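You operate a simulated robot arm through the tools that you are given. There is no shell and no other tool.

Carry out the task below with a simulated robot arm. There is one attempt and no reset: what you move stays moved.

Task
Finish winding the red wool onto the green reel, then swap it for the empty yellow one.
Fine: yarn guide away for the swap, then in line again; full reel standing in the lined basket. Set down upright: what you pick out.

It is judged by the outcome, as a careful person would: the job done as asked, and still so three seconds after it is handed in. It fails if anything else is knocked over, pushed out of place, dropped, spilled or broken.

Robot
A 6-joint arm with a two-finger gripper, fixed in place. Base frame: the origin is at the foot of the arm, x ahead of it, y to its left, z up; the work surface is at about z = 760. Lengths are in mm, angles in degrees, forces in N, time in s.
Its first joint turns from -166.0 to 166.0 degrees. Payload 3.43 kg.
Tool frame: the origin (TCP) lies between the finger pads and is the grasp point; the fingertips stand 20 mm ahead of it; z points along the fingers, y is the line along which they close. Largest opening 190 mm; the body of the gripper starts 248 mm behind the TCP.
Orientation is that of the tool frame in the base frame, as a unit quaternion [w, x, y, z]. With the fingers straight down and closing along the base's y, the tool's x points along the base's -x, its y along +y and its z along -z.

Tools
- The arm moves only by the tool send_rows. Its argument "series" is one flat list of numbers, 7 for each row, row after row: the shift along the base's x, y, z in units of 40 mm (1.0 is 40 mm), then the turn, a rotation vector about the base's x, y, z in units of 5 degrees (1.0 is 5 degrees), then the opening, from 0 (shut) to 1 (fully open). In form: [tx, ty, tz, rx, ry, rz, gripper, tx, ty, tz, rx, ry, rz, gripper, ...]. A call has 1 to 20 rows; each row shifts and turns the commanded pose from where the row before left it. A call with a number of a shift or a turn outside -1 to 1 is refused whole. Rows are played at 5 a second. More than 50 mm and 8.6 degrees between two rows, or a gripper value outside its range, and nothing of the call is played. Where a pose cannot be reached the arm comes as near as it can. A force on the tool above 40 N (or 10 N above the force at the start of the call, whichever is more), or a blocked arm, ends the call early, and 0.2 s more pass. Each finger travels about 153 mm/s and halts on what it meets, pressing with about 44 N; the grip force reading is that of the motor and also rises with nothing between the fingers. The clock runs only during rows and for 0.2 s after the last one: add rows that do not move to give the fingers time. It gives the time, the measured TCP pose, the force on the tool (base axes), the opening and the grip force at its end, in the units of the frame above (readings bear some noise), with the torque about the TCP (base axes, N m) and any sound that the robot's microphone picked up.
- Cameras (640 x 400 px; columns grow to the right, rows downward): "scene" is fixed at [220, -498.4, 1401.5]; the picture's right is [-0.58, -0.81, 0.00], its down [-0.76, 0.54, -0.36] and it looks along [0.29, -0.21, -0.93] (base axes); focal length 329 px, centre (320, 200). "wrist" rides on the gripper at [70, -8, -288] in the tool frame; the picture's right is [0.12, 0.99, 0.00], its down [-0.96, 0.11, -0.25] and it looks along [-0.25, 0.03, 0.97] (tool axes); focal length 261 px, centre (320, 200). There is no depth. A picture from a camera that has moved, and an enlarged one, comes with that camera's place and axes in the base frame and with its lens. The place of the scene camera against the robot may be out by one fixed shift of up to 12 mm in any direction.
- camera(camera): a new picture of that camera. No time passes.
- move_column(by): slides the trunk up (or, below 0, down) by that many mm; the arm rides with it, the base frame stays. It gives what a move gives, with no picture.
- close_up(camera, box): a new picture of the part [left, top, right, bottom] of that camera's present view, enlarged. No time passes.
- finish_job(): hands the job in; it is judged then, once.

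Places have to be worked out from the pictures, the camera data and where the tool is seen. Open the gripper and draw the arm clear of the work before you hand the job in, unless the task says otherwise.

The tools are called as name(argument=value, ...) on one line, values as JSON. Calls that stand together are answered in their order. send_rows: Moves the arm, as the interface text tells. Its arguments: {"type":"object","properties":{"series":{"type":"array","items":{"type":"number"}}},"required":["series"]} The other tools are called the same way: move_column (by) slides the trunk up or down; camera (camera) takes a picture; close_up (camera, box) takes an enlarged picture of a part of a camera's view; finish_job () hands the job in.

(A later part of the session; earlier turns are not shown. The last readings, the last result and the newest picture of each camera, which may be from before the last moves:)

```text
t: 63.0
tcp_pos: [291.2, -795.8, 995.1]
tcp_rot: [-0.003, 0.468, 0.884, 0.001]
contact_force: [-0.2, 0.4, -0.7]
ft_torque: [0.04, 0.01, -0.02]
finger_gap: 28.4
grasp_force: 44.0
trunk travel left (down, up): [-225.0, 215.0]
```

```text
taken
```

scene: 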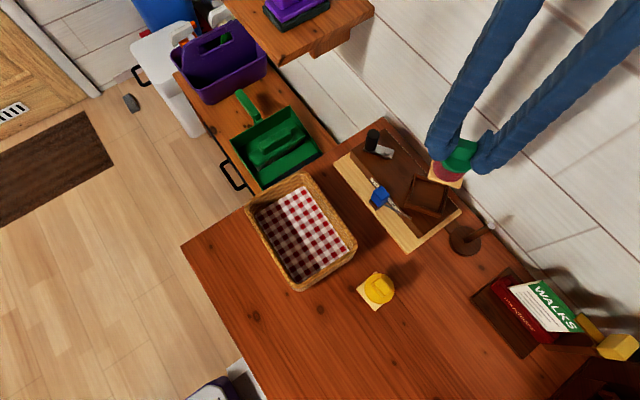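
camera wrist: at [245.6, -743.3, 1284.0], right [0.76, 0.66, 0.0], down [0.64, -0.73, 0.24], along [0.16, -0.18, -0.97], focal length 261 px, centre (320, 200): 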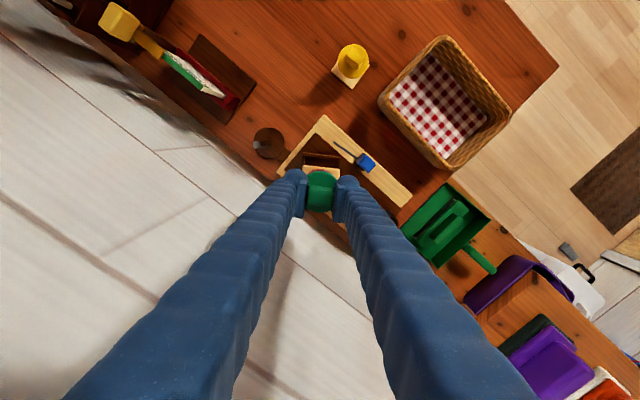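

The green reel is in the air. I'll zoom in on the basket and the empty seat from here to fix their positions.

close_up(camera="wrist", box=[360, 20, 540, 180])

close_up(camera="scene", box=[220, 160, 380, 300])

close_up(camera="scene", box=[380, 150, 480, 240])

```text
2.50 times, centred on (450, 100) of wrist
camera zoom: at [245.6, -743.3, 1284.0], right [0.76, 0.66, 0.0], down [0.64, -0.73, 0.24], along [0.16, -0.18, -0.97], focal length 652 px, centre (-5, 450)
```

zoom: 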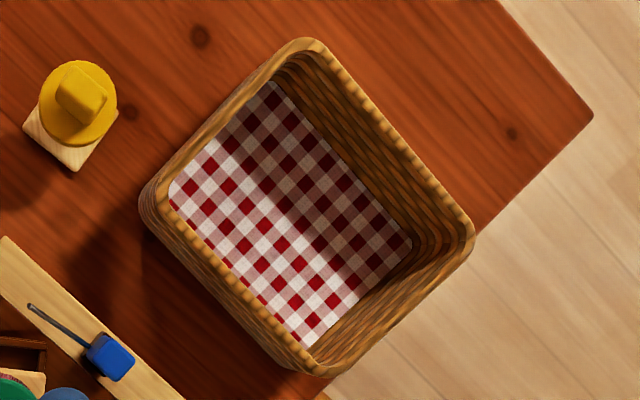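

```text
2.86 times, centred on (300, 230) of scene
camera zoom: at [220.0, -498.4, 1401.5], right [-0.58, -0.81, 0.0], down [-0.76, 0.54, -0.36], along [0.29, -0.21, -0.93], focal length 941 px, centre (377, 114)
```

zoom: 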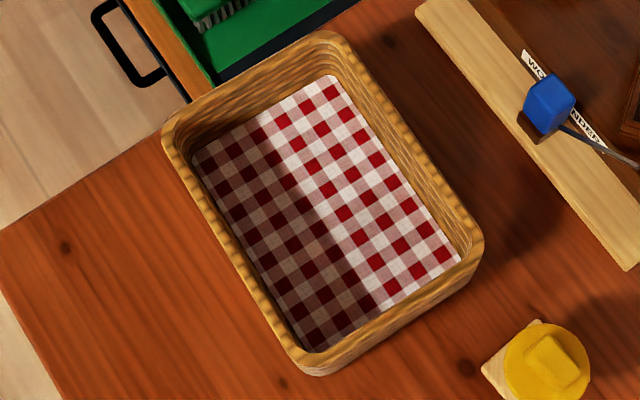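

```text
4.44 times, centred on (430, 195) of scene
camera zoom: at [220.0, -498.4, 1401.5], right [-0.58, -0.81, 0.0], down [-0.76, 0.54, -0.36], along [0.29, -0.21, -0.93], focal length 1464 px, centre (-169, 222)
```

zoom: 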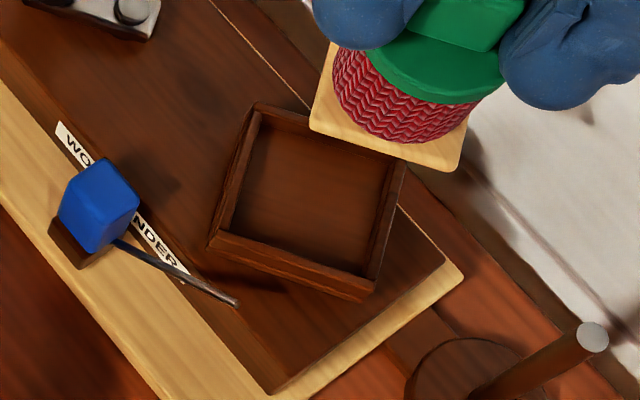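

The basket floor (checked lining) is at about z 772, x 295–460, y -632…-510, with its centre near (378,-570). I'll carry the reel there at a calm pace, turning it back square to the basket.

send_rows(series=[0.05, 0.12, 0, 0, 0, -0.2, 0.03, 0.1, 0.26, 0, 0, 0, -0.4, 0.03, 0.145, 0.38, 0, 0, 0, -0.46, 0.03, 0.145, 0.38, 0, 0, 0, -0.46, 0.03, 0.145, 0.38, 0, 0, 0, -0.46, 0.03, 0.145, 0.38, 0, 0, 0, -0.46, 0.03, 0.145, 0.38, 0, 0, 0, -0.46, 0.03, 0.145, 0.38, 0, 0, 0, -0.46, 0.03, 0.145, 0.38, 0, 0, 0, -0.46, 0.03, 0.145, 0.38, 0, 0, 0, -0.46, 0.03, 0.145, 0.38, 0, 0, 0, -0.46, 0.03, 0.145, 0.38, 0, 0, 0, -0.46, 0.03, 0.145, 0.38, 0, 0, 0, -0.46, 0.03, 0.145, 0.38, 0, 0, 0, -0.46, 0.03, 0.145, 0.38, 0, 0, 0, -0.46, 0.03, 0.1, 0.24, 0, 0, 0, -0.3, 0.03, 0.05, 0.12, 0, 0, 0, 0, 0.03, 0, 0, 0, 0, 0, 0, 0.03])

camera(camera="wrist")

close_up(camera="scene", box=[220, 140, 400, 300])

```text
t: 66.8
tcp_pos: [377.4, -568.6, 995.6]
tcp_rot: [-0.002, 0.71, 0.705, 0.0]
contact_force: [-0.2, -0.6, -0.9]
ft_torque: [0.02, 0.0, 0.01]
finger_gap: 28.7
grasp_force: 44.1
trunk travel left (down, up): [-225.0, 215.0]
```

```text
taken
camera wrist: at [370.6, -498.5, 1284.3], right [0.99, 0.11, 0.0], down [0.11, -0.96, 0.24], along [0.03, -0.24, -0.97], focal length 261 px, centre (320, 200)
```

wrist: 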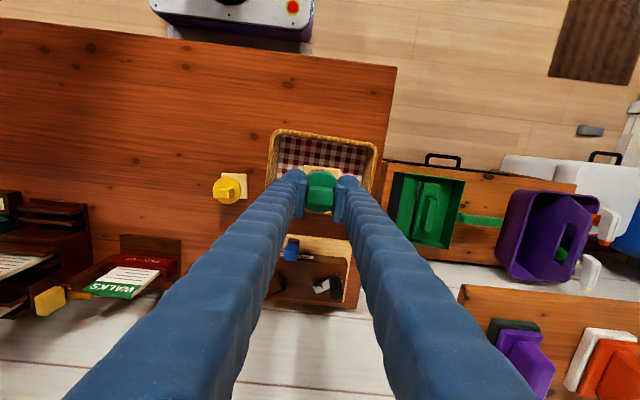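

```text
2.50 times, centred on (310, 220) of scene
camera zoom: at [220.0, -498.4, 1401.5], right [-0.58, -0.81, 0.0], down [-0.76, 0.54, -0.36], along [0.29, -0.21, -0.93], focal length 823 px, centre (345, 150)
```

zoom: 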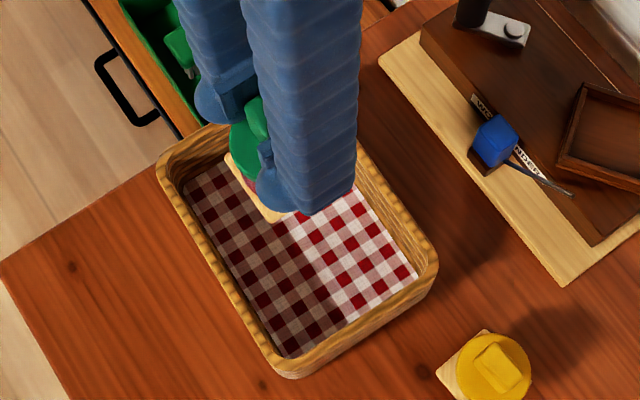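

The reel is over the middle of the basket. I'll lower it about 110 mm and look again before the final touch-down.

send_rows(series=[0, 0, -0.2, 0, 0, 0, 0.03, 0, 0, -0.4, 0, 0, 0, 0.03, 0, 0, -0.4, 0, 0, 0, 0.03, 0, 0, -0.4, 0, 0, 0, 0.03, 0, 0, -0.4, 0, 0, 0, 0.03, 0, 0, -0.4, 0, 0, 0, 0.03, 0, 0, -0.4, 0, 0, 0, 0.03, 0, 0, -0.2, 0, 0, 0, 0.03, 0, 0, 0, 0, 0, 0, 0.03])

close_up(camera="wrist", box=[240, 110, 400, 230])

close_up(camera="scene", box=[240, 160, 380, 290])

```text
t: 68.8
tcp_pos: [375.8, -569.1, 883.3]
tcp_rot: [-0.003, 0.709, 0.705, 0.001]
contact_force: [-0.7, -1.0, -1.2]
ft_torque: [0.0, -0.01, 0.0]
finger_gap: 28.4
grasp_force: 44.0
trunk travel left (down, up): [-225.0, 215.0]
```

```text
3.33 times, centred on (320, 170) of wrist
camera zoom: at [368.9, -499.8, 1171.8], right [0.99, 0.11, 0.0], down [0.11, -0.96, 0.24], along [0.03, -0.24, -0.97], focal length 869 px, centre (320, 300)
```

zoom: 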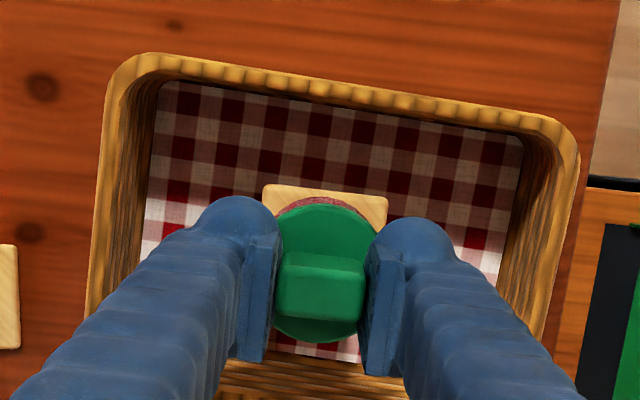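

```text
3.08 times, centred on (310, 225) of scene
camera zoom: at [220.0, -498.4, 1401.5], right [-0.58, -0.81, 0.0], down [-0.76, 0.54, -0.36], along [0.29, -0.21, -0.93], focal length 1013 px, centre (351, 123)
```

zoom: 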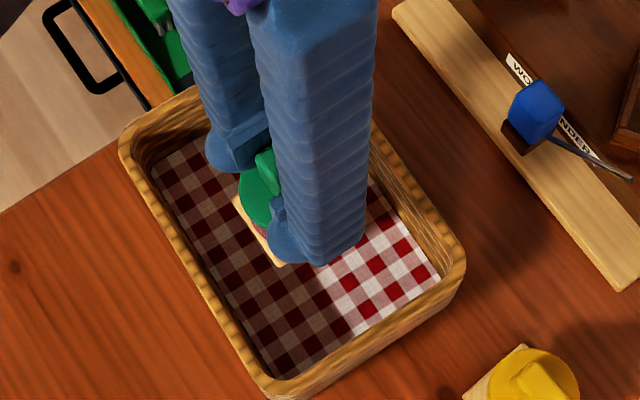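

The reel is centred over the lining. I'll lower it in small steps now, watching for the upward force that marks touch-down.

send_rows(series=[0, 0, -0.1, 0, 0, 0, 0.03, 0, 0, -0.1, 0, 0, 0, 0.03, 0, 0, -0.1, 0, 0, 0, 0.03, 0, 0, -0.1, 0, 0, 0, 0.03, 0, 0, -0.1, 0, 0, 0, 0.03, 0, 0, -0.1, 0, 0, 0, 0.03, 0, 0, 0, 0, 0, 0, 0.03])

```text
t: 70.4
tcp_pos: [376.9, -568.0, 858.5]
tcp_rot: [-0.002, 0.709, 0.705, 0.002]
contact_force: [-0.1, -0.4, -1.0]
ft_torque: [0.0, 0.03, 0.03]
finger_gap: 28.2
grasp_force: 44.0
trunk travel left (down, up): [-225.0, 215.0]
```

No contact yet at TCP z 858. I'll continue in 2 mm steps.

send_rows(series=[0, 0, -0.05, 0, 0, 0, 0.03, 0, 0, -0.05, 0, 0, 0, 0.03, 0, 0, -0.05, 0, 0, 0, 0.03, 0, 0, 0, 0, 0, 0, 0.03])

close_up(camera="scene", box=[270, 190, 330, 230])

```text
t: 71.4
tcp_pos: [377.7, -568.7, 853.5]
tcp_rot: [-0.002, 0.708, 0.706, 0.001]
contact_force: [0.0, -0.4, -0.3]
ft_torque: [0.0, -0.03, -0.02]
finger_gap: 28.5
grasp_force: 44.3
trunk travel left (down, up): [-225.0, 215.0]
```

```text
10.00 times, centred on (300, 210) of scene
camera zoom: at [220.0, -498.4, 1401.5], right [-0.58, -0.81, 0.0], down [-0.76, 0.54, -0.36], along [0.29, -0.21, -0.93], focal length 3293 px, centre (520, 100)
```

zoom: 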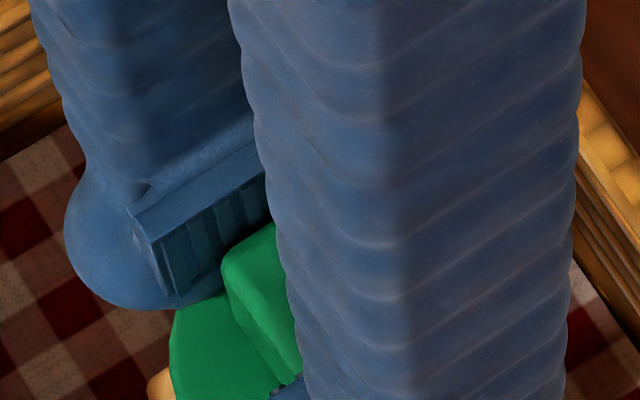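

Still free at 853.5. I'll go down a further 4 mm and read the force.

send_rows(series=[0, 0, -0.05, 0, 0, 0, 0.03, 0, 0, -0.05, 0, 0, 0, 0.03, 0, 0, 0, 0, 0, 0, 0.03])

```text
t: 72.2
tcp_pos: [377.7, -567.4, 849.6]
tcp_rot: [-0.002, 0.709, 0.705, 0.001]
contact_force: [-0.5, -0.1, 0.3]
ft_torque: [0.01, -0.02, 0.04]
finger_gap: 28.7
grasp_force: 44.3
trunk travel left (down, up): [-225.0, 215.0]
```

No contact yet at 849.6. I'll take another 4 mm in two steps.

send_rows(series=[0, 0, -0.05, 0, 0, 0, 0.03, 0, 0, -0.05, 0, 0, 0, 0.03, 0, 0, 0, 0, 0, 0, 0.03])

```text
t: 73.0
tcp_pos: [377.9, -568.7, 846.5]
tcp_rot: [-0.002, 0.708, 0.706, 0.001]
contact_force: [0.6, -0.5, -0.6]
ft_torque: [0.02, -0.02, -0.01]
finger_gap: 28.1
grasp_force: 44.5
trunk travel left (down, up): [-225.0, 215.0]
```

Still hanging free at 846.5. I'll go another 4 mm.

send_rows(series=[0, 0, -0.05, 0, 0, 0, 0.03, 0, 0, -0.05, 0, 0, 0, 0.03, 0, 0, 0, 0, 0, 0, 0.03])

close_up(camera="wrist", box=[260, 120, 380, 220])

```text
t: 73.8
tcp_pos: [377.3, -567.8, 842.0]
tcp_rot: [-0.002, 0.71, 0.705, 0.002]
contact_force: [-0.5, -0.6, -0.8]
ft_torque: [0.01, 0.04, 0.0]
finger_gap: 28.0
grasp_force: 43.8
trunk travel left (down, up): [-225.0, 215.0]
```

```text
4.00 times, centred on (320, 170) of wrist
camera zoom: at [370.2, -499.1, 1129.9], right [0.99, 0.11, 0.0], down [0.11, -0.96, 0.24], along [0.03, -0.24, -0.97], focal length 1043 px, centre (320, 320)
```

zoom: 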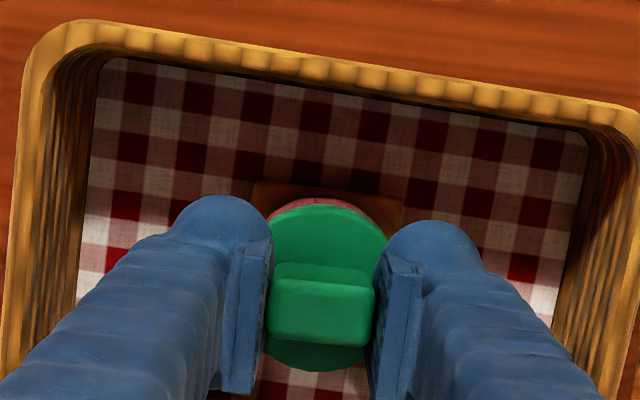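

The base plate has dropped into the basket's shadow, near the lining, with no contact force yet. I'll continue down 4 mm.

send_rows(series=[0, 0, -0.05, 0, 0, 0, 0.03, 0, 0, -0.05, 0, 0, 0, 0.03, 0, 0, 0, 0, 0, 0, 0.03])

```text
t: 74.6
tcp_pos: [377.3, -568.5, 838.8]
tcp_rot: [-0.002, 0.709, 0.705, 0.0]
contact_force: [-1.9, 3.1, 17.9]
ft_torque: [0.24, -0.07, 0.03]
finger_gap: 28.4
grasp_force: 44.2
trunk travel left (down, up): [-225.0, 215.0]
```

Touch-down: 17.9 N upward at TCP z 838.8, so the base stands on the lining. I'll ease up 1 mm to relieve the load, open gently, then rise straight up.

send_rows(series=[0, 0, 0.025, 0, 0, 0, 0.03, 0, 0, 0, 0, 0, 0, 0.03, 0, 0, 0, 0, 0, 0, 0.15, 0, 0, 0, 0, 0, 0, 0.2, 0, 0, 0, 0, 0, 0, 0.25, 0, 0, 0, 0, 0, 0, 0.25, 0, 0, 0, 0, 0, 0, 0.25])

close_up(camera="wrist", box=[260, 120, 380, 220])

```text
t: 76.2
tcp_pos: [377.7, -567.9, 839.1]
tcp_rot: [-0.002, 0.709, 0.705, 0.001]
contact_force: [0.0, 0.1, -0.1]
ft_torque: [0.01, -0.03, 0.05]
finger_gap: 47.5
grasp_force: 0.1
trunk travel left (down, up): [-225.0, 215.0]
```

```text
4.00 times, centred on (320, 170) of wrist
camera zoom: at [370.5, -499.6, 1127.0], right [0.99, 0.11, 0.0], down [0.11, -0.96, 0.24], along [0.03, -0.24, -0.97], focal length 1043 px, centre (320, 320)
```

zoom: 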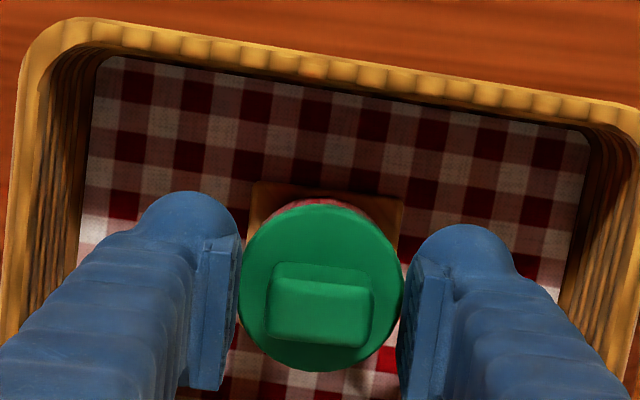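

The reel stands free on the lining with the fingers clear of it. I'll rise straight up and check that it is upright.

send_rows(series=[0, 0, 0.3, 0, 0, 0, 0.25, 0, 0, 0.5, 0, 0, 0, 0.25, 0, 0, 0.9, 0, 0, 0, 0.25, 0, 0, 0.9, 0, 0, 0, 0.25, 0, 0, 0.9, 0, 0, 0, 0.3, 0, 0, 0.9, 0, 0, 0, 0.3, 0, 0, 0, 0, 0, 0, 0.3])

camera(camera="wrist")

close_up(camera="scene", box=[220, 160, 400, 300])

```text
t: 77.8
tcp_pos: [378.2, -567.5, 1013.8]
tcp_rot: [-0.003, 0.709, 0.705, 0.001]
contact_force: [0.1, 0.1, -0.1]
ft_torque: [-0.04, -0.02, -0.01]
finger_gap: 57.0
grasp_force: 0.1
trunk travel left (down, up): [-225.0, 215.0]
```

```text
taken
camera wrist: at [370.3, -499.2, 1302.4], right [0.99, 0.11, 0.0], down [0.11, -0.96, 0.24], along [0.03, -0.24, -0.97], focal length 261 px, centre (320, 200)
```

wrist: 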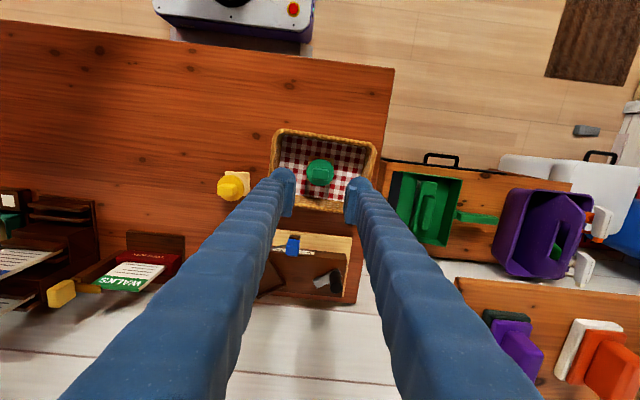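

```text
2.86 times, centred on (310, 230) of scene
camera zoom: at [220.0, -498.4, 1401.5], right [-0.58, -0.81, 0.0], down [-0.76, 0.54, -0.36], along [0.29, -0.21, -0.93], focal length 941 px, centre (349, 114)
```

zoom: 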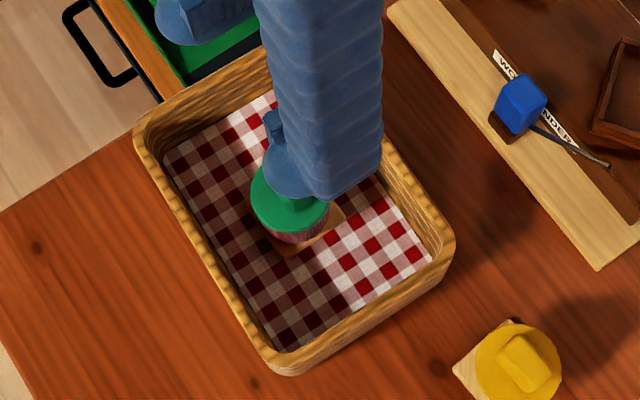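

The green reel stands upright in the basket. Next I'll move across and look down on the yellow reel.

send_rows(series=[-0.8, -0.1, 0, 0, 0, 0, 0.5, -0.8, -0.1, 0, 0, 0, 0, 0.7, -0.8, -0.1, 0, 0, 0, 0, 0.9, -0.8, -0.1, 0, 0, 0, 0, 1, -0.75, -0.15, 0, 0, 0, 0, 1, 0, 0, 0, 0, 0, 0, 1])

close_up(camera="wrist", box=[270, 150, 370, 230])

close_up(camera="scene", box=[340, 250, 420, 320])

close_up(camera="scene", box=[220, 160, 400, 300])

```text
t: 79.2
tcp_pos: [219.5, -590.5, 1016.2]
tcp_rot: [-0.002, 0.709, 0.705, 0.001]
contact_force: [0.0, 0.7, -0.1]
ft_torque: [0.01, 0.0, 0.01]
finger_gap: 190.1
grasp_force: 0.1
trunk travel left (down, up): [-225.0, 215.0]
```

```text
5.00 times, centred on (320, 190) of wrist
camera zoom: at [210.9, -521.5, 1304.4], right [0.99, 0.11, 0.0], down [0.11, -0.96, 0.24], along [0.03, -0.24, -0.97], focal length 1303 px, centre (320, 250)
```

zoom: 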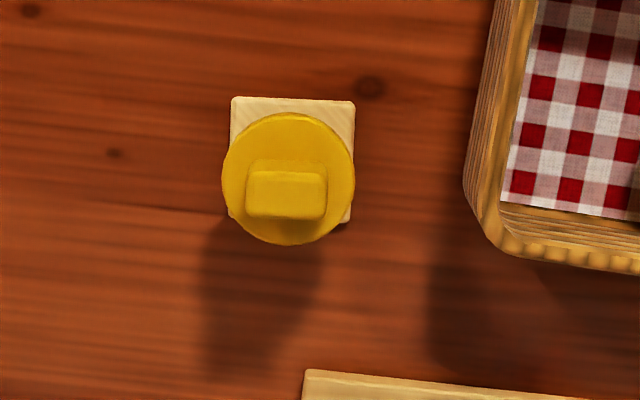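

```text
5.71 times, centred on (380, 285) of scene
camera zoom: at [220.0, -498.4, 1401.5], right [-0.58, -0.81, 0.0], down [-0.76, 0.54, -0.36], along [0.29, -0.21, -0.93], focal length 1882 px, centre (-23, -286)
```

zoom: 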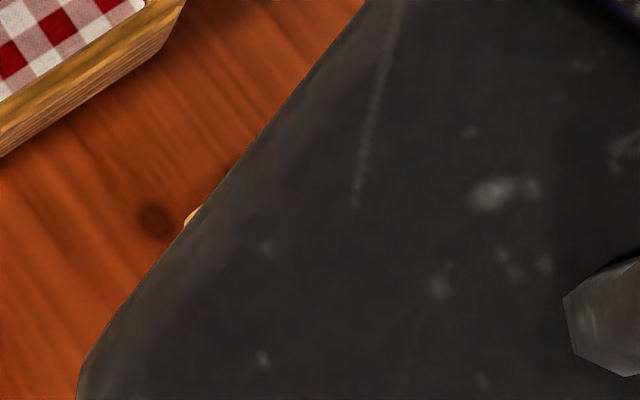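

```text
2.86 times, centred on (310, 230) of scene
camera zoom: at [220.0, -498.4, 1401.5], right [-0.58, -0.81, 0.0], down [-0.76, 0.54, -0.36], along [0.29, -0.21, -0.93], focal length 941 px, centre (349, 114)
```

zoom: 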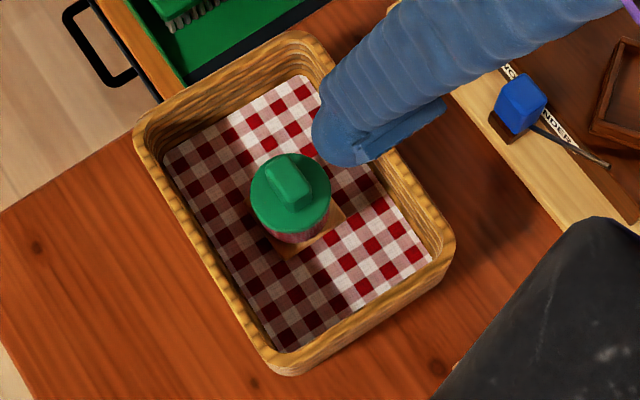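

The green reel is standing upright in the basket. The yellow reel's plate is 51 mm square, centred at (210.6,-620.6), turned about 4.6°, with its handle top near z 837. I'll move above it with matching yaw and stop short to check.

send_rows(series=[-0.11, -0.38, 0, 0, 0, 0.49, 0.6, -0.11, -0.38, 0, 0, 0, 0.49, 0.4, 0, 0, -0.9, 0, 0, 0, 0.25, 0, 0, -0.9, 0, 0, 0, 0.25, 0, 0, -0.9, 0, 0, 0, 0.25, 0, 0, -0.5, 0, 0, 0, 0.25, 0, 0, 0, 0, 0, 0, 0.25])

close_up(camera="wrist", box=[270, 130, 370, 210])

```text
t: 80.8
tcp_pos: [210.2, -622.8, 886.8]
tcp_rot: [-0.003, 0.678, 0.735, 0.001]
contact_force: [-0.1, -0.1, 0.1]
ft_torque: [0.04, 0.0, 0.0]
finger_gap: 47.4
grasp_force: 0.1
trunk travel left (down, up): [-225.0, 215.0]
```

```text
5.00 times, centred on (320, 170) of wrist
camera zoom: at [196.4, -554.0, 1175.0], right [0.98, 0.2, 0.0], down [0.19, -0.95, 0.24], along [0.05, -0.24, -0.97], focal length 1303 px, centre (320, 350)
```

zoom: 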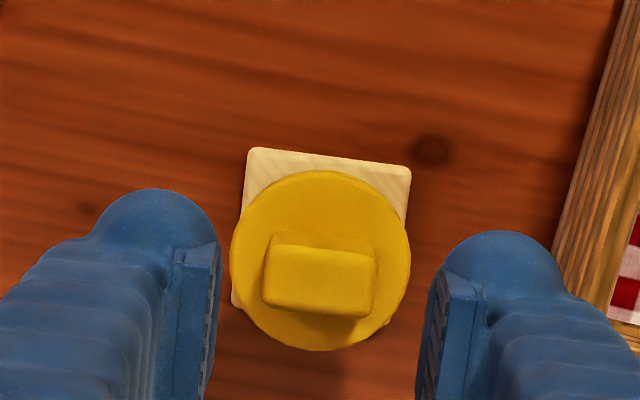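

Yaw matches and the handle is centred between the fingers. I'll shift 3 mm toward +y, descend to grasp height (TCP z 830) and close.

send_rows(series=[0, 0.075, -0.6, 0, 0, 0, 0.25, 0, 0, -0.6, 0, 0, 0, 0.25, 0, 0, -0.22, 0, 0, 0, 0.25, 0, 0, 0, 0, 0, 0, 0.25, 0, 0, 0, 0, 0, 0, 0.18, 0, 0, 0, 0, 0, 0, 0.1, 0, 0, 0, 0, 0, 0, 0.03, 0, 0, 0, 0, 0, 0, 0.03])

close_up(camera="wrist", box=[270, 130, 370, 210])

```text
t: 82.6
tcp_pos: [210.5, -617.3, 829.7]
tcp_rot: [-0.003, 0.678, 0.735, 0.001]
contact_force: [0.8, 0.7, -0.1]
ft_torque: [-0.02, 0.02, 0.0]
finger_gap: 28.3
grasp_force: 43.9
trunk travel left (down, up): [-225.0, 215.0]
```

```text
5.00 times, centred on (320, 170) of wrist
camera zoom: at [196.8, -549.8, 1118.5], right [0.98, 0.2, 0.0], down [0.19, -0.95, 0.24], along [0.05, -0.24, -0.97], focal length 1303 px, centre (320, 350)
```

zoom: 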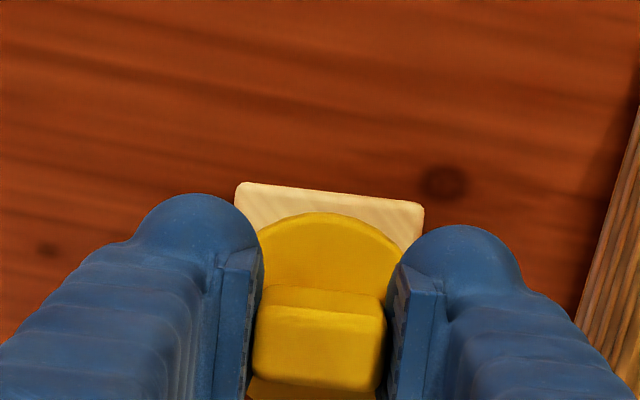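

The yellow handle is gripped (28.3 mm). I'll lift it slowly and smoothly.

send_rows(series=[0, 0, 0.05, 0, 0, 0, 0.02, 0, 0, 0.06, 0, 0, 0, 0.02, 0, 0, 0.08, 0, 0, 0, 0.02, 0, 0, 0.1, 0, 0, 0, 0.02, 0, 0, 0.14, 0, 0, 0, 0.02, 0, 0, 0.18, 0, 0, 0, 0.02, 0, 0, 0.2, 0, 0, 0, 0.02, 0, 0, 0.25, 0, 0, 0, 0.02, 0, 0, 0.3, 0, 0, 0, 0.02, 0, 0, 0.3, 0, 0, 0, 0.02, 0, 0, 0.3, 0, 0, 0, 0.02, 0, 0, 0.3, 0, 0, 0, 0.02, 0, 0, 0.3, 0, 0, 0, 0.02, 0, 0, 0.3, 0, 0, 0, 0.02, 0, 0, 0.3, 0, 0, 0, 0.02, 0, 0, 0.3, 0, 0, 0, 0.02, 0, 0, 0.3, 0, 0, 0, 0.02, 0, 0, 0.2, 0, 0, 0, 0.02, 0, 0, 0.1, 0, 0, 0, 0.02, 0, 0, 0, 0, 0, 0, 0.02])

camera(camera="wrist")

camera(camera="scene")

```text
t: 86.8
tcp_pos: [211.5, -617.2, 992.6]
tcp_rot: [-0.002, 0.678, 0.735, 0.001]
contact_force: [0.0, 0.2, 0.2]
ft_torque: [-0.01, 0.0, 0.04]
finger_gap: 28.4
grasp_force: 43.4
trunk travel left (down, up): [-225.0, 215.0]
```

```text
taken
camera wrist: at [197.2, -549.8, 1281.2], right [0.98, 0.2, 0.0], down [0.19, -0.95, 0.24], along [0.05, -0.24, -0.97], focal length 261 px, centre (320, 200)
```

wrist: 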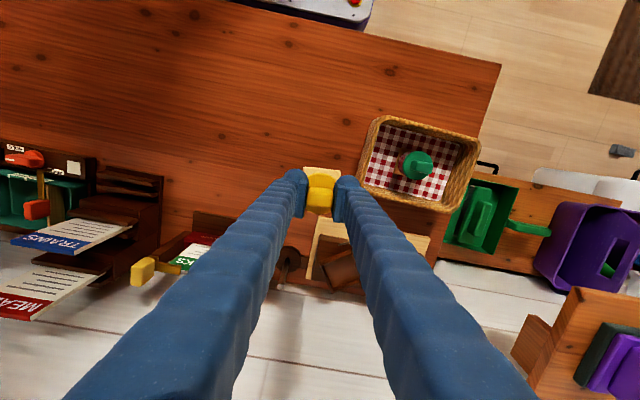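

```text
taken
```

scene: 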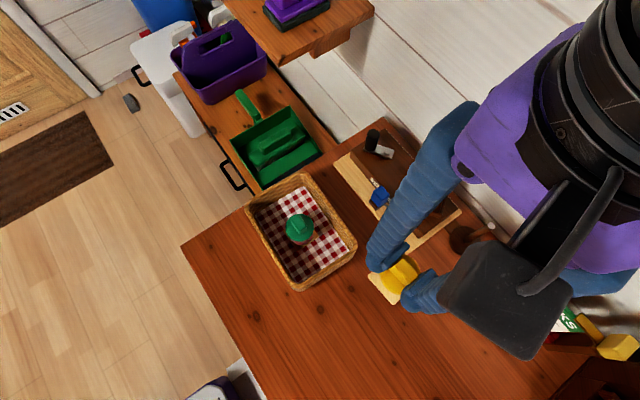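

The yellow reel is held. I'll zoom in on the empty seat from here to measure its angle and centre.

close_up(camera="wrist", box=[300, 215, 400, 300])

close_up(camera="scene", box=[380, 150, 480, 240])

```text
4.71 times, centred on (350, 258) of wrist
camera zoom: at [197.2, -549.8, 1281.2], right [0.98, 0.2, 0.0], down [0.19, -0.95, 0.24], along [0.05, -0.24, -0.97], focal length 1227 px, centre (179, -71)
```

zoom: 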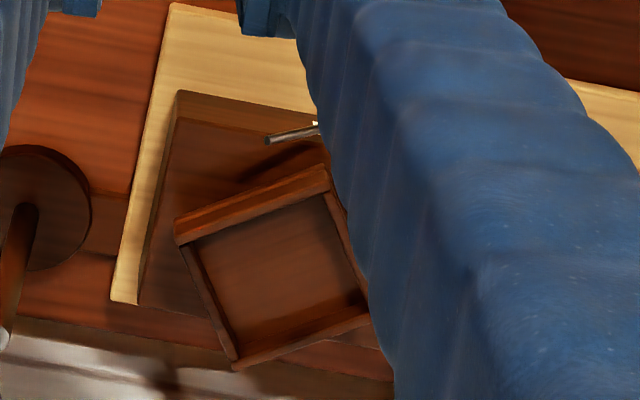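

```text
4.44 times, centred on (430, 195) of scene
camera zoom: at [220.0, -498.4, 1401.5], right [-0.58, -0.81, 0.0], down [-0.76, 0.54, -0.36], along [0.29, -0.21, -0.93], focal length 1464 px, centre (-169, 222)
```

zoom: 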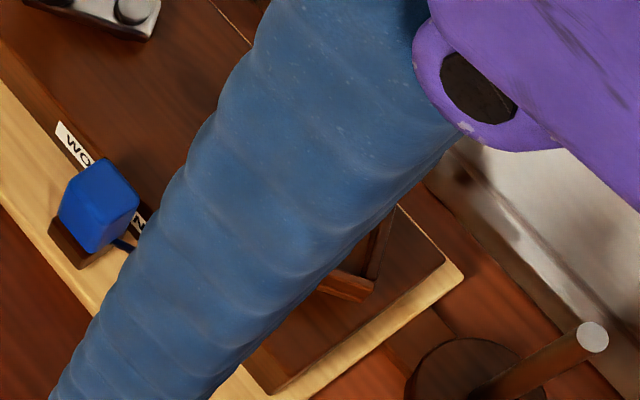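

I can see the empty seat still at roughly the same angle. I'll carry the yellow reel above it at z ≈ 993 while turning to about 34°, then compare reel and seat.

send_rows(series=[0.06, -0.14, 0, 0, 0, 0.3, 0.02, 0.12, -0.26, 0, 0, 0, 0.45, 0.02, 0.161, -0.371, 0, 0, 0, 0.493, 0.02, 0.161, -0.371, 0, 0, 0, 0.493, 0.02, 0.161, -0.371, 0, 0, 0, 0.493, 0.02, 0.161, -0.371, 0, 0, 0, 0.493, 0.02, 0.161, -0.371, 0, 0, 0, 0.493, 0.02, 0.161, -0.371, 0, 0, 0, 0.493, 0.02, 0.161, -0.371, 0, 0, 0, 0.493, 0.02, 0.161, -0.371, 0, 0, 0, 0.493, 0.02, 0.161, -0.371, 0, 0, 0, 0.493, 0.02, 0.161, -0.371, 0, 0, 0, 0.493, 0.02, 0.12, -0.26, 0, 0, 0, 0.243, 0.02, 0.02, -0.082, 0, 0, 0, 0, 0.02, 0, 0, 0, 0, 0, 0, 0.02, 0, 0, 0, 0, 0, 0, 0.02])

close_up(camera="wrist", box=[270, 130, 370, 210])

close_up(camera="scene", box=[390, 140, 480, 220])

```text
t: 90.2
tcp_pos: [287.4, -796.0, 993.3]
tcp_rot: [-0.002, 0.468, 0.884, -0.001]
contact_force: [0.4, -0.4, 0.4]
ft_torque: [0.03, 0.02, 0.03]
finger_gap: 28.3
grasp_force: 43.9
trunk travel left (down, up): [-225.0, 215.0]
```

```text
5.00 times, centred on (320, 170) of wrist
camera zoom: at [242.6, -743.5, 1281.6], right [0.75, 0.66, 0.0], down [0.64, -0.73, 0.24], along [0.16, -0.18, -0.97], focal length 1303 px, centre (320, 350)
```

zoom: 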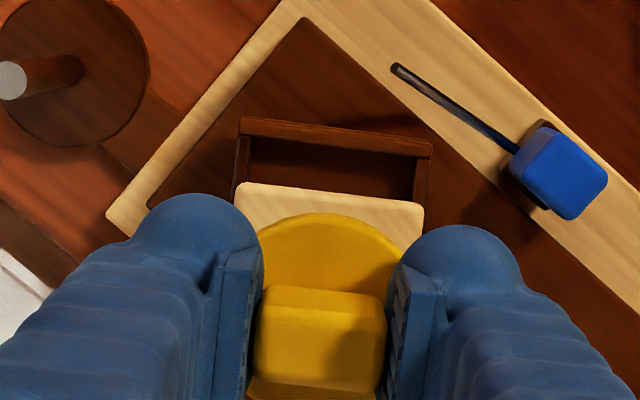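

```text
5.00 times, centred on (435, 180) of scene
camera zoom: at [220.0, -498.4, 1401.5], right [-0.58, -0.81, 0.0], down [-0.76, 0.54, -0.36], along [0.29, -0.21, -0.93], focal length 1647 px, centre (-255, 300)
```

zoom: 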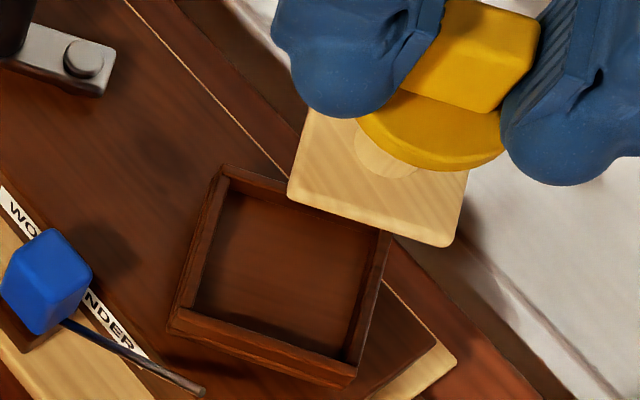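

Reel and seat angles agree within about 1°, and the centres look within a few mm. I'll lower to just above the frame so parallax is small, trimming yaw by -1°.

send_rows(series=[0, 0, -0.2, 0, 0, -0.1, 0.02, 0, 0, -0.3, 0, 0, -0.1, 0.02, 0, 0, -0.3, 0, 0, 0, 0.02, 0.02, 0.04, -0.3, 0, 0, 0, 0.02, 0, 0, -0.3, 0, 0, 0, 0.02, 0, 0, -0.3, 0, 0, 0, 0.02, 0, 0, -0.15, 0, 0, 0, 0.02, 0, 0, -0.1, 0, 0, 0, 0.02, 0, 0, 0, 0, 0, 0, 0.02, 0, 0, 0, 0, 0, 0, 0.02])

close_up(camera="wrist", box=[270, 140, 370, 210])

close_up(camera="scene", box=[390, 160, 470, 220])

```text
t: 92.4
tcp_pos: [288.2, -794.0, 915.2]
tcp_rot: [-0.003, 0.476, 0.88, 0.0]
contact_force: [0.6, 0.1, -0.2]
ft_torque: [-0.03, 0.0, 0.0]
finger_gap: 28.4
grasp_force: 44.2
trunk travel left (down, up): [-225.0, 215.0]
```

```text
5.71 times, centred on (320, 175) of wrist
camera zoom: at [243.9, -740.5, 1203.2], right [0.77, 0.64, 0.0], down [0.62, -0.74, 0.24], along [0.15, -0.19, -0.97], focal length 1489 px, centre (320, 343)
```

zoom: 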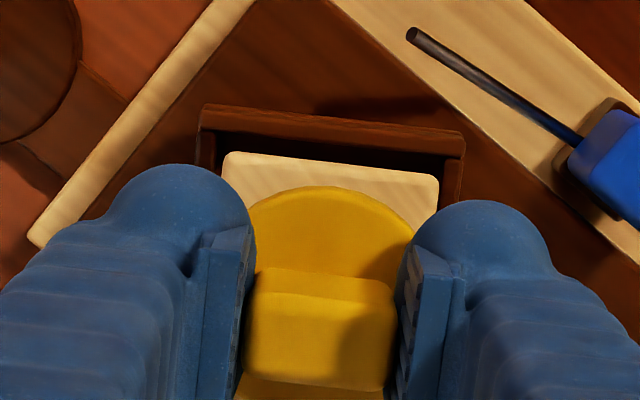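

```text
6.67 times, centred on (430, 190) of scene
camera zoom: at [220.0, -498.4, 1401.5], right [-0.58, -0.81, 0.0], down [-0.76, 0.54, -0.36], along [0.29, -0.21, -0.93], focal length 2195 px, centre (-413, 267)
```

zoom: 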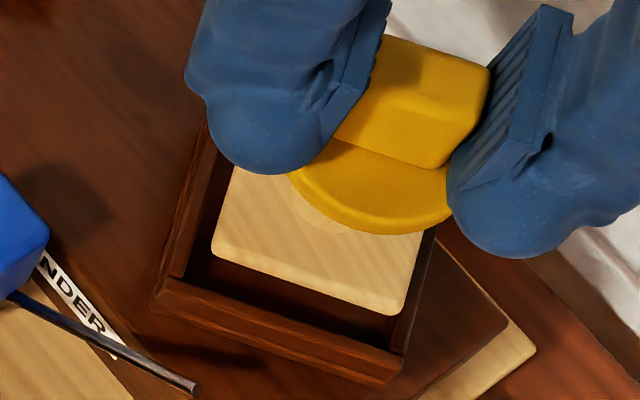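

The plate sits almost exactly over the frame opening. I'll zoom in on both views to check the remaining offset and yaw before lowering.

close_up(camera="scene", box=[405, 175, 455, 215])

close_up(camera="wrist", box=[292, 150, 352, 185])

```text
10.00 times, centred on (430, 195) of scene
camera zoom: at [220.0, -498.4, 1401.5], right [-0.58, -0.81, 0.0], down [-0.76, 0.54, -0.36], along [0.29, -0.21, -0.93], focal length 3293 px, centre (-780, 250)
```

zoom: 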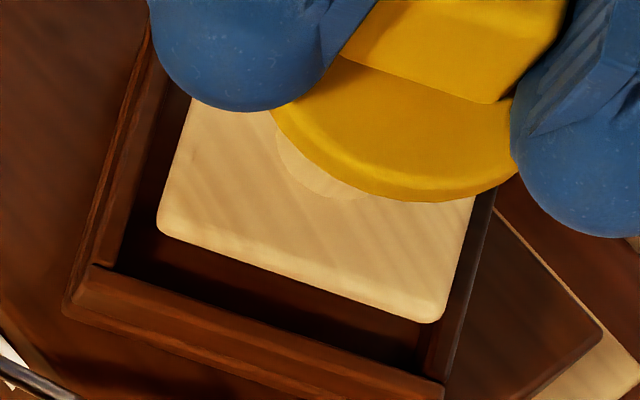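

```text
10.67 times, centred on (322, 168) of wrist
camera zoom: at [243.9, -740.5, 1203.2], right [0.77, 0.64, 0.0], down [0.62, -0.74, 0.24], along [0.15, -0.19, -0.97], focal length 2780 px, centre (299, 547)
```

zoom: 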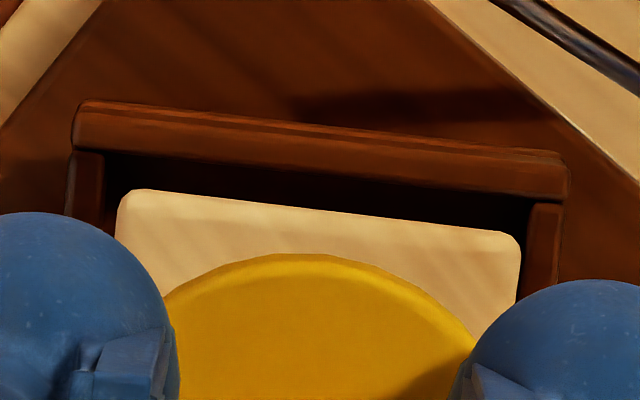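

Edges are parallel within about 0.5° and the gaps look even, roughly 2.5 mm all round. I'll trim x by -0.8 mm and lower in 2 mm steps, watching the force.

send_rows(series=[-0.02, 0.005, -0.05, 0, 0, 0.05, 0.02, 0, 0, -0.05, 0, 0, 0, 0.02, 0, 0, -0.05, 0, 0, 0, 0.02, 0, 0, -0.05, 0, 0, 0, 0.02, 0, 0, -0.05, 0, 0, 0, 0.02, 0, 0, 0, 0, 0, 0, 0.02])

close_up(camera="scene", box=[405, 175, 455, 215])

close_up(camera="wrist", box=[292, 150, 352, 185])

```text
t: 93.8
tcp_pos: [287.4, -792.6, 904.1]
tcp_rot: [-0.003, 0.474, 0.88, 0.001]
contact_force: [1.5, 0.0, -0.5]
ft_torque: [0.03, 0.02, -0.03]
finger_gap: 28.5
grasp_force: 44.6
trunk travel left (down, up): [-225.0, 215.0]
```

```text
10.00 times, centred on (430, 195) of scene
camera zoom: at [220.0, -498.4, 1401.5], right [-0.58, -0.81, 0.0], down [-0.76, 0.54, -0.36], along [0.29, -0.21, -0.93], focal length 3293 px, centre (-780, 250)
```

zoom: 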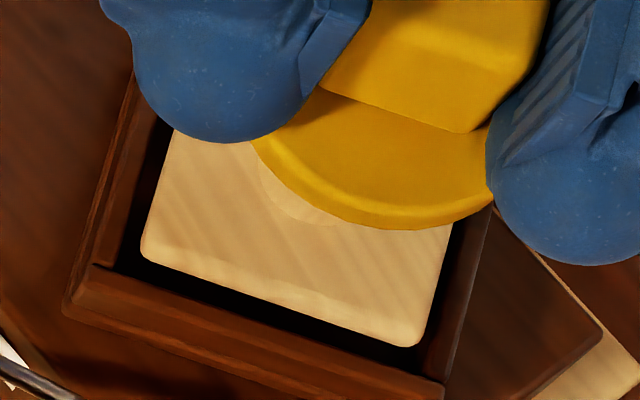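

```text
10.67 times, centred on (322, 168) of wrist
camera zoom: at [243.2, -740.3, 1192.0], right [0.76, 0.65, 0.0], down [0.63, -0.74, 0.24], along [0.15, -0.19, -0.97], focal length 2780 px, centre (299, 547)
```

zoom: 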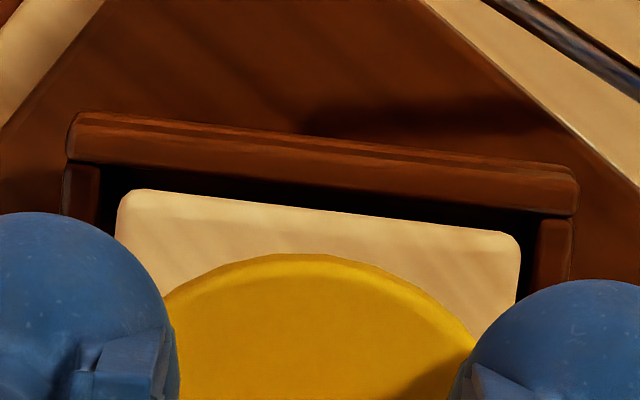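

The plate is entering the frame with gaps on all sides and no load. I'll continue down in 2 mm steps to the seat floor (expected at TCP z ≈ 893).

send_rows(series=[0, 0, -0.05, 0, 0, 0, 0.02, 0, 0, -0.05, 0, 0, 0, 0.02, 0, 0, -0.05, 0, 0, 0, 0.02, 0, 0, 0, 0, 0, 0, 0.02])

close_up(camera="scene", box=[405, 175, 455, 215])

```text
t: 94.8
tcp_pos: [287.5, -793.5, 897.9]
tcp_rot: [-0.003, 0.474, 0.881, 0.001]
contact_force: [0.3, 0.1, 0.2]
ft_torque: [0.01, -0.01, 0.03]
finger_gap: 28.2
grasp_force: 44.4
trunk travel left (down, up): [-225.0, 215.0]
```

```text
10.00 times, centred on (430, 195) of scene
camera zoom: at [220.0, -498.4, 1401.5], right [-0.58, -0.81, 0.0], down [-0.76, 0.54, -0.36], along [0.29, -0.21, -0.93], focal length 3293 px, centre (-780, 250)
```

zoom: 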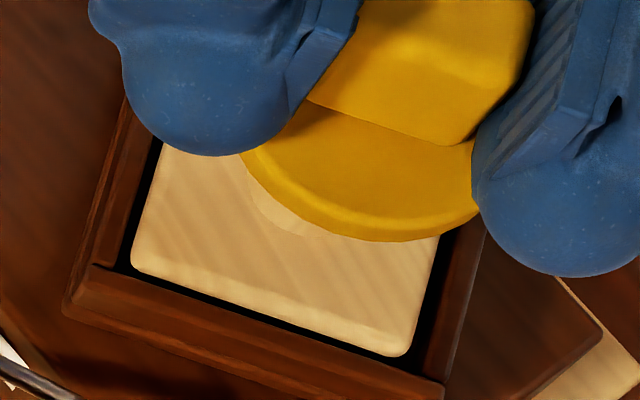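

The plate is well inside the frame with a clear gap on each side and no force. I'll go down another 4 mm.

send_rows(series=[0, 0, -0.05, 0, 0, 0, 0.02, 0, 0, -0.05, 0, 0, 0, 0.02, 0, 0, 0, 0, 0, 0, 0.02])

close_up(camera="scene", box=[405, 175, 455, 215])

```text
t: 95.6
tcp_pos: [287.1, -792.9, 894.0]
tcp_rot: [-0.003, 0.474, 0.88, 0.0]
contact_force: [-0.5, 0.6, -1.1]
ft_torque: [-0.04, 0.0, 0.0]
finger_gap: 28.4
grasp_force: 44.4
trunk travel left (down, up): [-225.0, 215.0]
```

```text
10.00 times, centred on (430, 195) of scene
camera zoom: at [220.0, -498.4, 1401.5], right [-0.58, -0.81, 0.0], down [-0.76, 0.54, -0.36], along [0.29, -0.21, -0.93], focal length 3293 px, centre (-780, 250)
```

zoom: 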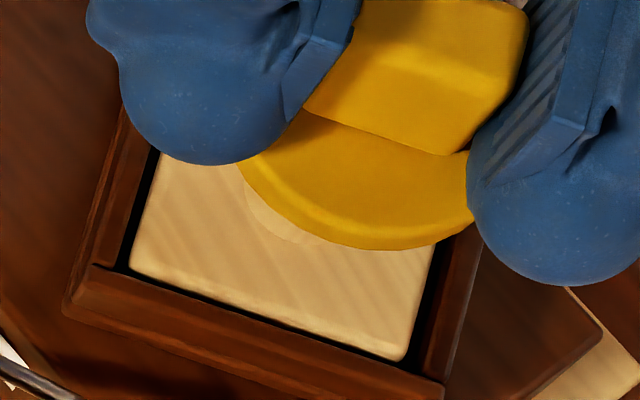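

Still no contact, and the plate is now about level with the frame's rim. I'll continue 2 mm at a time.

send_rows(series=[0, 0, -0.05, 0, 0, 0, 0.02, 0, 0, 0, 0, 0, 0, 0.02])

```text
t: 96.2
tcp_pos: [288.5, -793.2, 891.5]
tcp_rot: [-0.003, 0.473, 0.881, 0.0]
contact_force: [-0.8, -0.4, -0.5]
ft_torque: [0.02, 0.03, 0.0]
finger_gap: 28.1
grasp_force: 44.2
trunk travel left (down, up): [-225.0, 215.0]
```

No load at 891.5, so I'll go down 2 mm more.

send_rows(series=[0, 0, -0.05, 0, 0, 0, 0.02, 0, 0, 0, 0, 0, 0, 0.02])

close_up(camera="scene", box=[405, 175, 455, 215])

```text
t: 96.8
tcp_pos: [287.8, -793.2, 890.2]
tcp_rot: [-0.004, 0.474, 0.881, 0.0]
contact_force: [-0.3, 0.0, 6.4]
ft_torque: [0.09, 0.01, -0.02]
finger_gap: 28.4
grasp_force: 44.2
trunk travel left (down, up): [-225.0, 215.0]
```

```text
10.00 times, centred on (430, 195) of scene
camera zoom: at [220.0, -498.4, 1401.5], right [-0.58, -0.81, 0.0], down [-0.76, 0.54, -0.36], along [0.29, -0.21, -0.93], focal length 3293 px, centre (-780, 250)
```

zoom: 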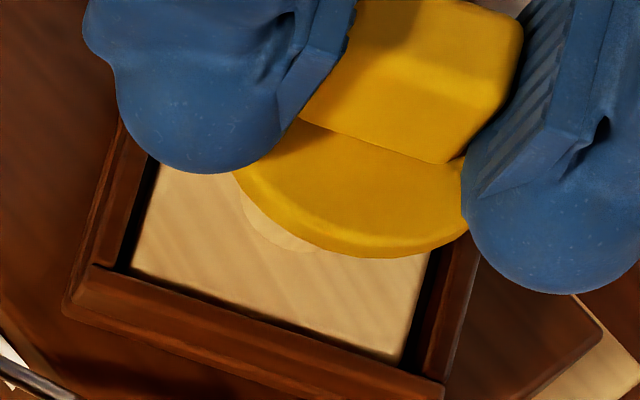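

Contact: 6.4 N upward at TCP z 890.2, so the reel has reached the seat floor. I'll press 1 mm more to confirm it is fully seated, relieve the load, and then open.

send_rows(series=[0, 0, -0.025, 0, 0, 0, 0.02, 0, 0, 0, 0, 0, 0, 0.02])

```text
t: 97.4
tcp_pos: [286.8, -793.4, 890.3]
tcp_rot: [-0.003, 0.475, 0.88, -0.001]
contact_force: [0.2, 0.7, 16.2]
ft_torque: [0.12, 0.1, 0.0]
finger_gap: 28.2
grasp_force: 43.6
trunk travel left (down, up): [-225.0, 215.0]
```

It's solid: 16 N with no further sinking. I'll ease back up 1.5 mm, open the fingers, and rise straight up slowly.

send_rows(series=[0, 0, 0.03, 0, 0, 0, 0.02, 0, 0, 0, 0, 0, 0, 0.02, 0, 0, 0, 0, 0, 0, 0.15, 0, 0, 0, 0, 0, 0, 0.2, 0, 0, 0, 0, 0, 0, 0.25, 0, 0, 0, 0, 0, 0, 0.27, 0, 0, 0.2, 0, 0, 0, 0.27, 0, 0, 0.5, 0, 0, 0, 0.27, 0, 0, 0.9, 0, 0, 0, 0.27, 0, 0, 0.9, 0, 0, 0, 0.3, 0, 0, 0, 0, 0, 0, 0.3])

close_up(camera="scene", box=[380, 140, 480, 220])

close_up(camera="wrist", box=[250, 110, 390, 220])

```text
t: 99.8
tcp_pos: [288.0, -792.9, 991.8]
tcp_rot: [-0.004, 0.474, 0.88, 0.001]
contact_force: [0.4, 0.1, 0.8]
ft_torque: [-0.04, 0.02, 0.0]
finger_gap: 56.9
grasp_force: 0.1
trunk travel left (down, up): [-225.0, 215.0]
```

```text
5.00 times, centred on (430, 180) of scene
camera zoom: at [220.0, -498.4, 1401.5], right [-0.58, -0.81, 0.0], down [-0.76, 0.54, -0.36], along [0.29, -0.21, -0.93], focal length 1647 px, centre (-230, 300)
```

zoom: 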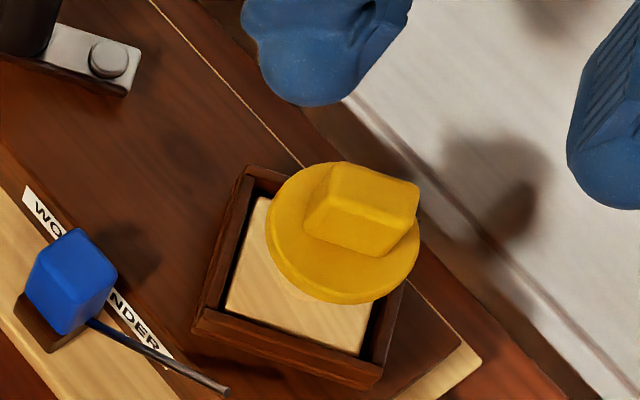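

```text
3.64 times, centred on (320, 165) of wrist
camera zoom: at [243.6, -740.6, 1279.5], right [0.76, 0.65, 0.0], down [0.63, -0.74, 0.24], along [0.15, -0.19, -0.97], focal length 948 px, centre (320, 327)
```

zoom: 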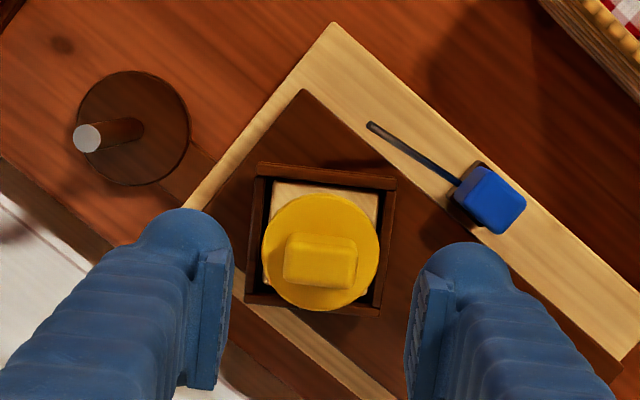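

The yellow reel sits upright in its seat. Now I'll turn the hand back to close along x and hover over the guide's handle to slide it back in line.

send_rows(series=[0.185, 0.236, 0, 0, 0, -0.95, 0.3, 0.185, 0.236, 0, 0, 0, -0.95, 0.3, 0.185, 0.236, 0, 0, 0, -0.95, 0.25, 0.185, 0.236, 0, 0, 0, -0.95, 0.25, 0.185, 0.236, 0, 0, 0, -0.95, 0.25, 0.185, 0.236, 0, 0, 0, -0.95, 0.25, 0.185, 0.236, 0, 0, 0, -0.95, 0.25, 0, 0, -0.8, 0, 0, 0, 0.25, 0, 0, -0.5, 0, 0, 0, 0.25, 0, 0, 0, 0, 0, 0, 0.25])

close_up(camera="wrist", box=[240, 110, 400, 220])

close_up(camera="scene", box=[330, 120, 510, 260])

```text
t: 102.0
tcp_pos: [340.8, -728.3, 938.8]
tcp_rot: [-0.003, 0.706, 0.708, 0.001]
contact_force: [0.4, -0.5, -0.4]
ft_torque: [-0.04, 0.02, -0.01]
finger_gap: 47.5
grasp_force: 0.0
trunk travel left (down, up): [-225.0, 215.0]
```

```text
3.64 times, centred on (320, 165) of wrist
camera zoom: at [331.8, -658.5, 1227.5], right [0.99, 0.12, 0.0], down [0.12, -0.96, 0.24], along [0.03, -0.24, -0.97], focal length 948 px, centre (320, 327)
```

zoom: 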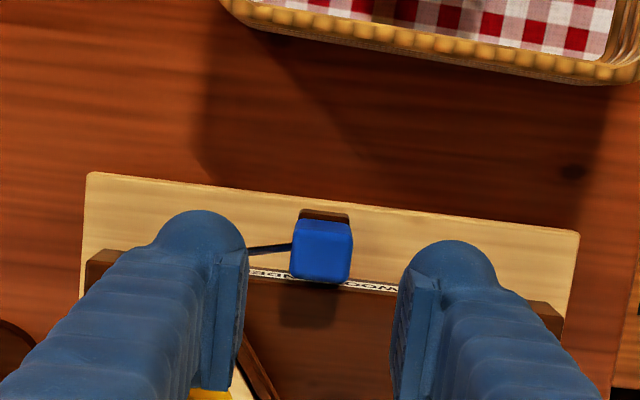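

```text
2.86 times, centred on (420, 190) of scene
camera zoom: at [220.0, -498.4, 1401.5], right [-0.58, -0.81, 0.0], down [-0.76, 0.54, -0.36], along [0.29, -0.21, -0.93], focal length 941 px, centre (34, 229)
```

zoom: 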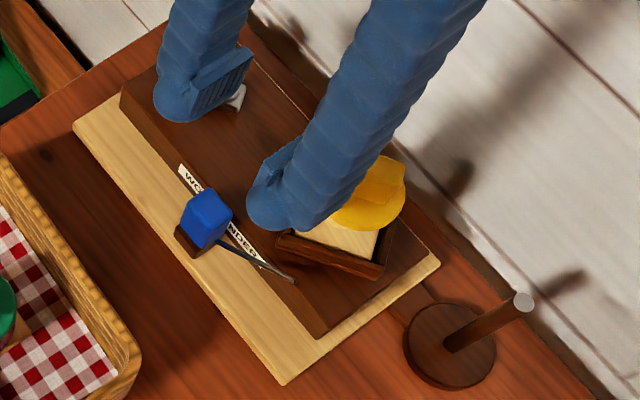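

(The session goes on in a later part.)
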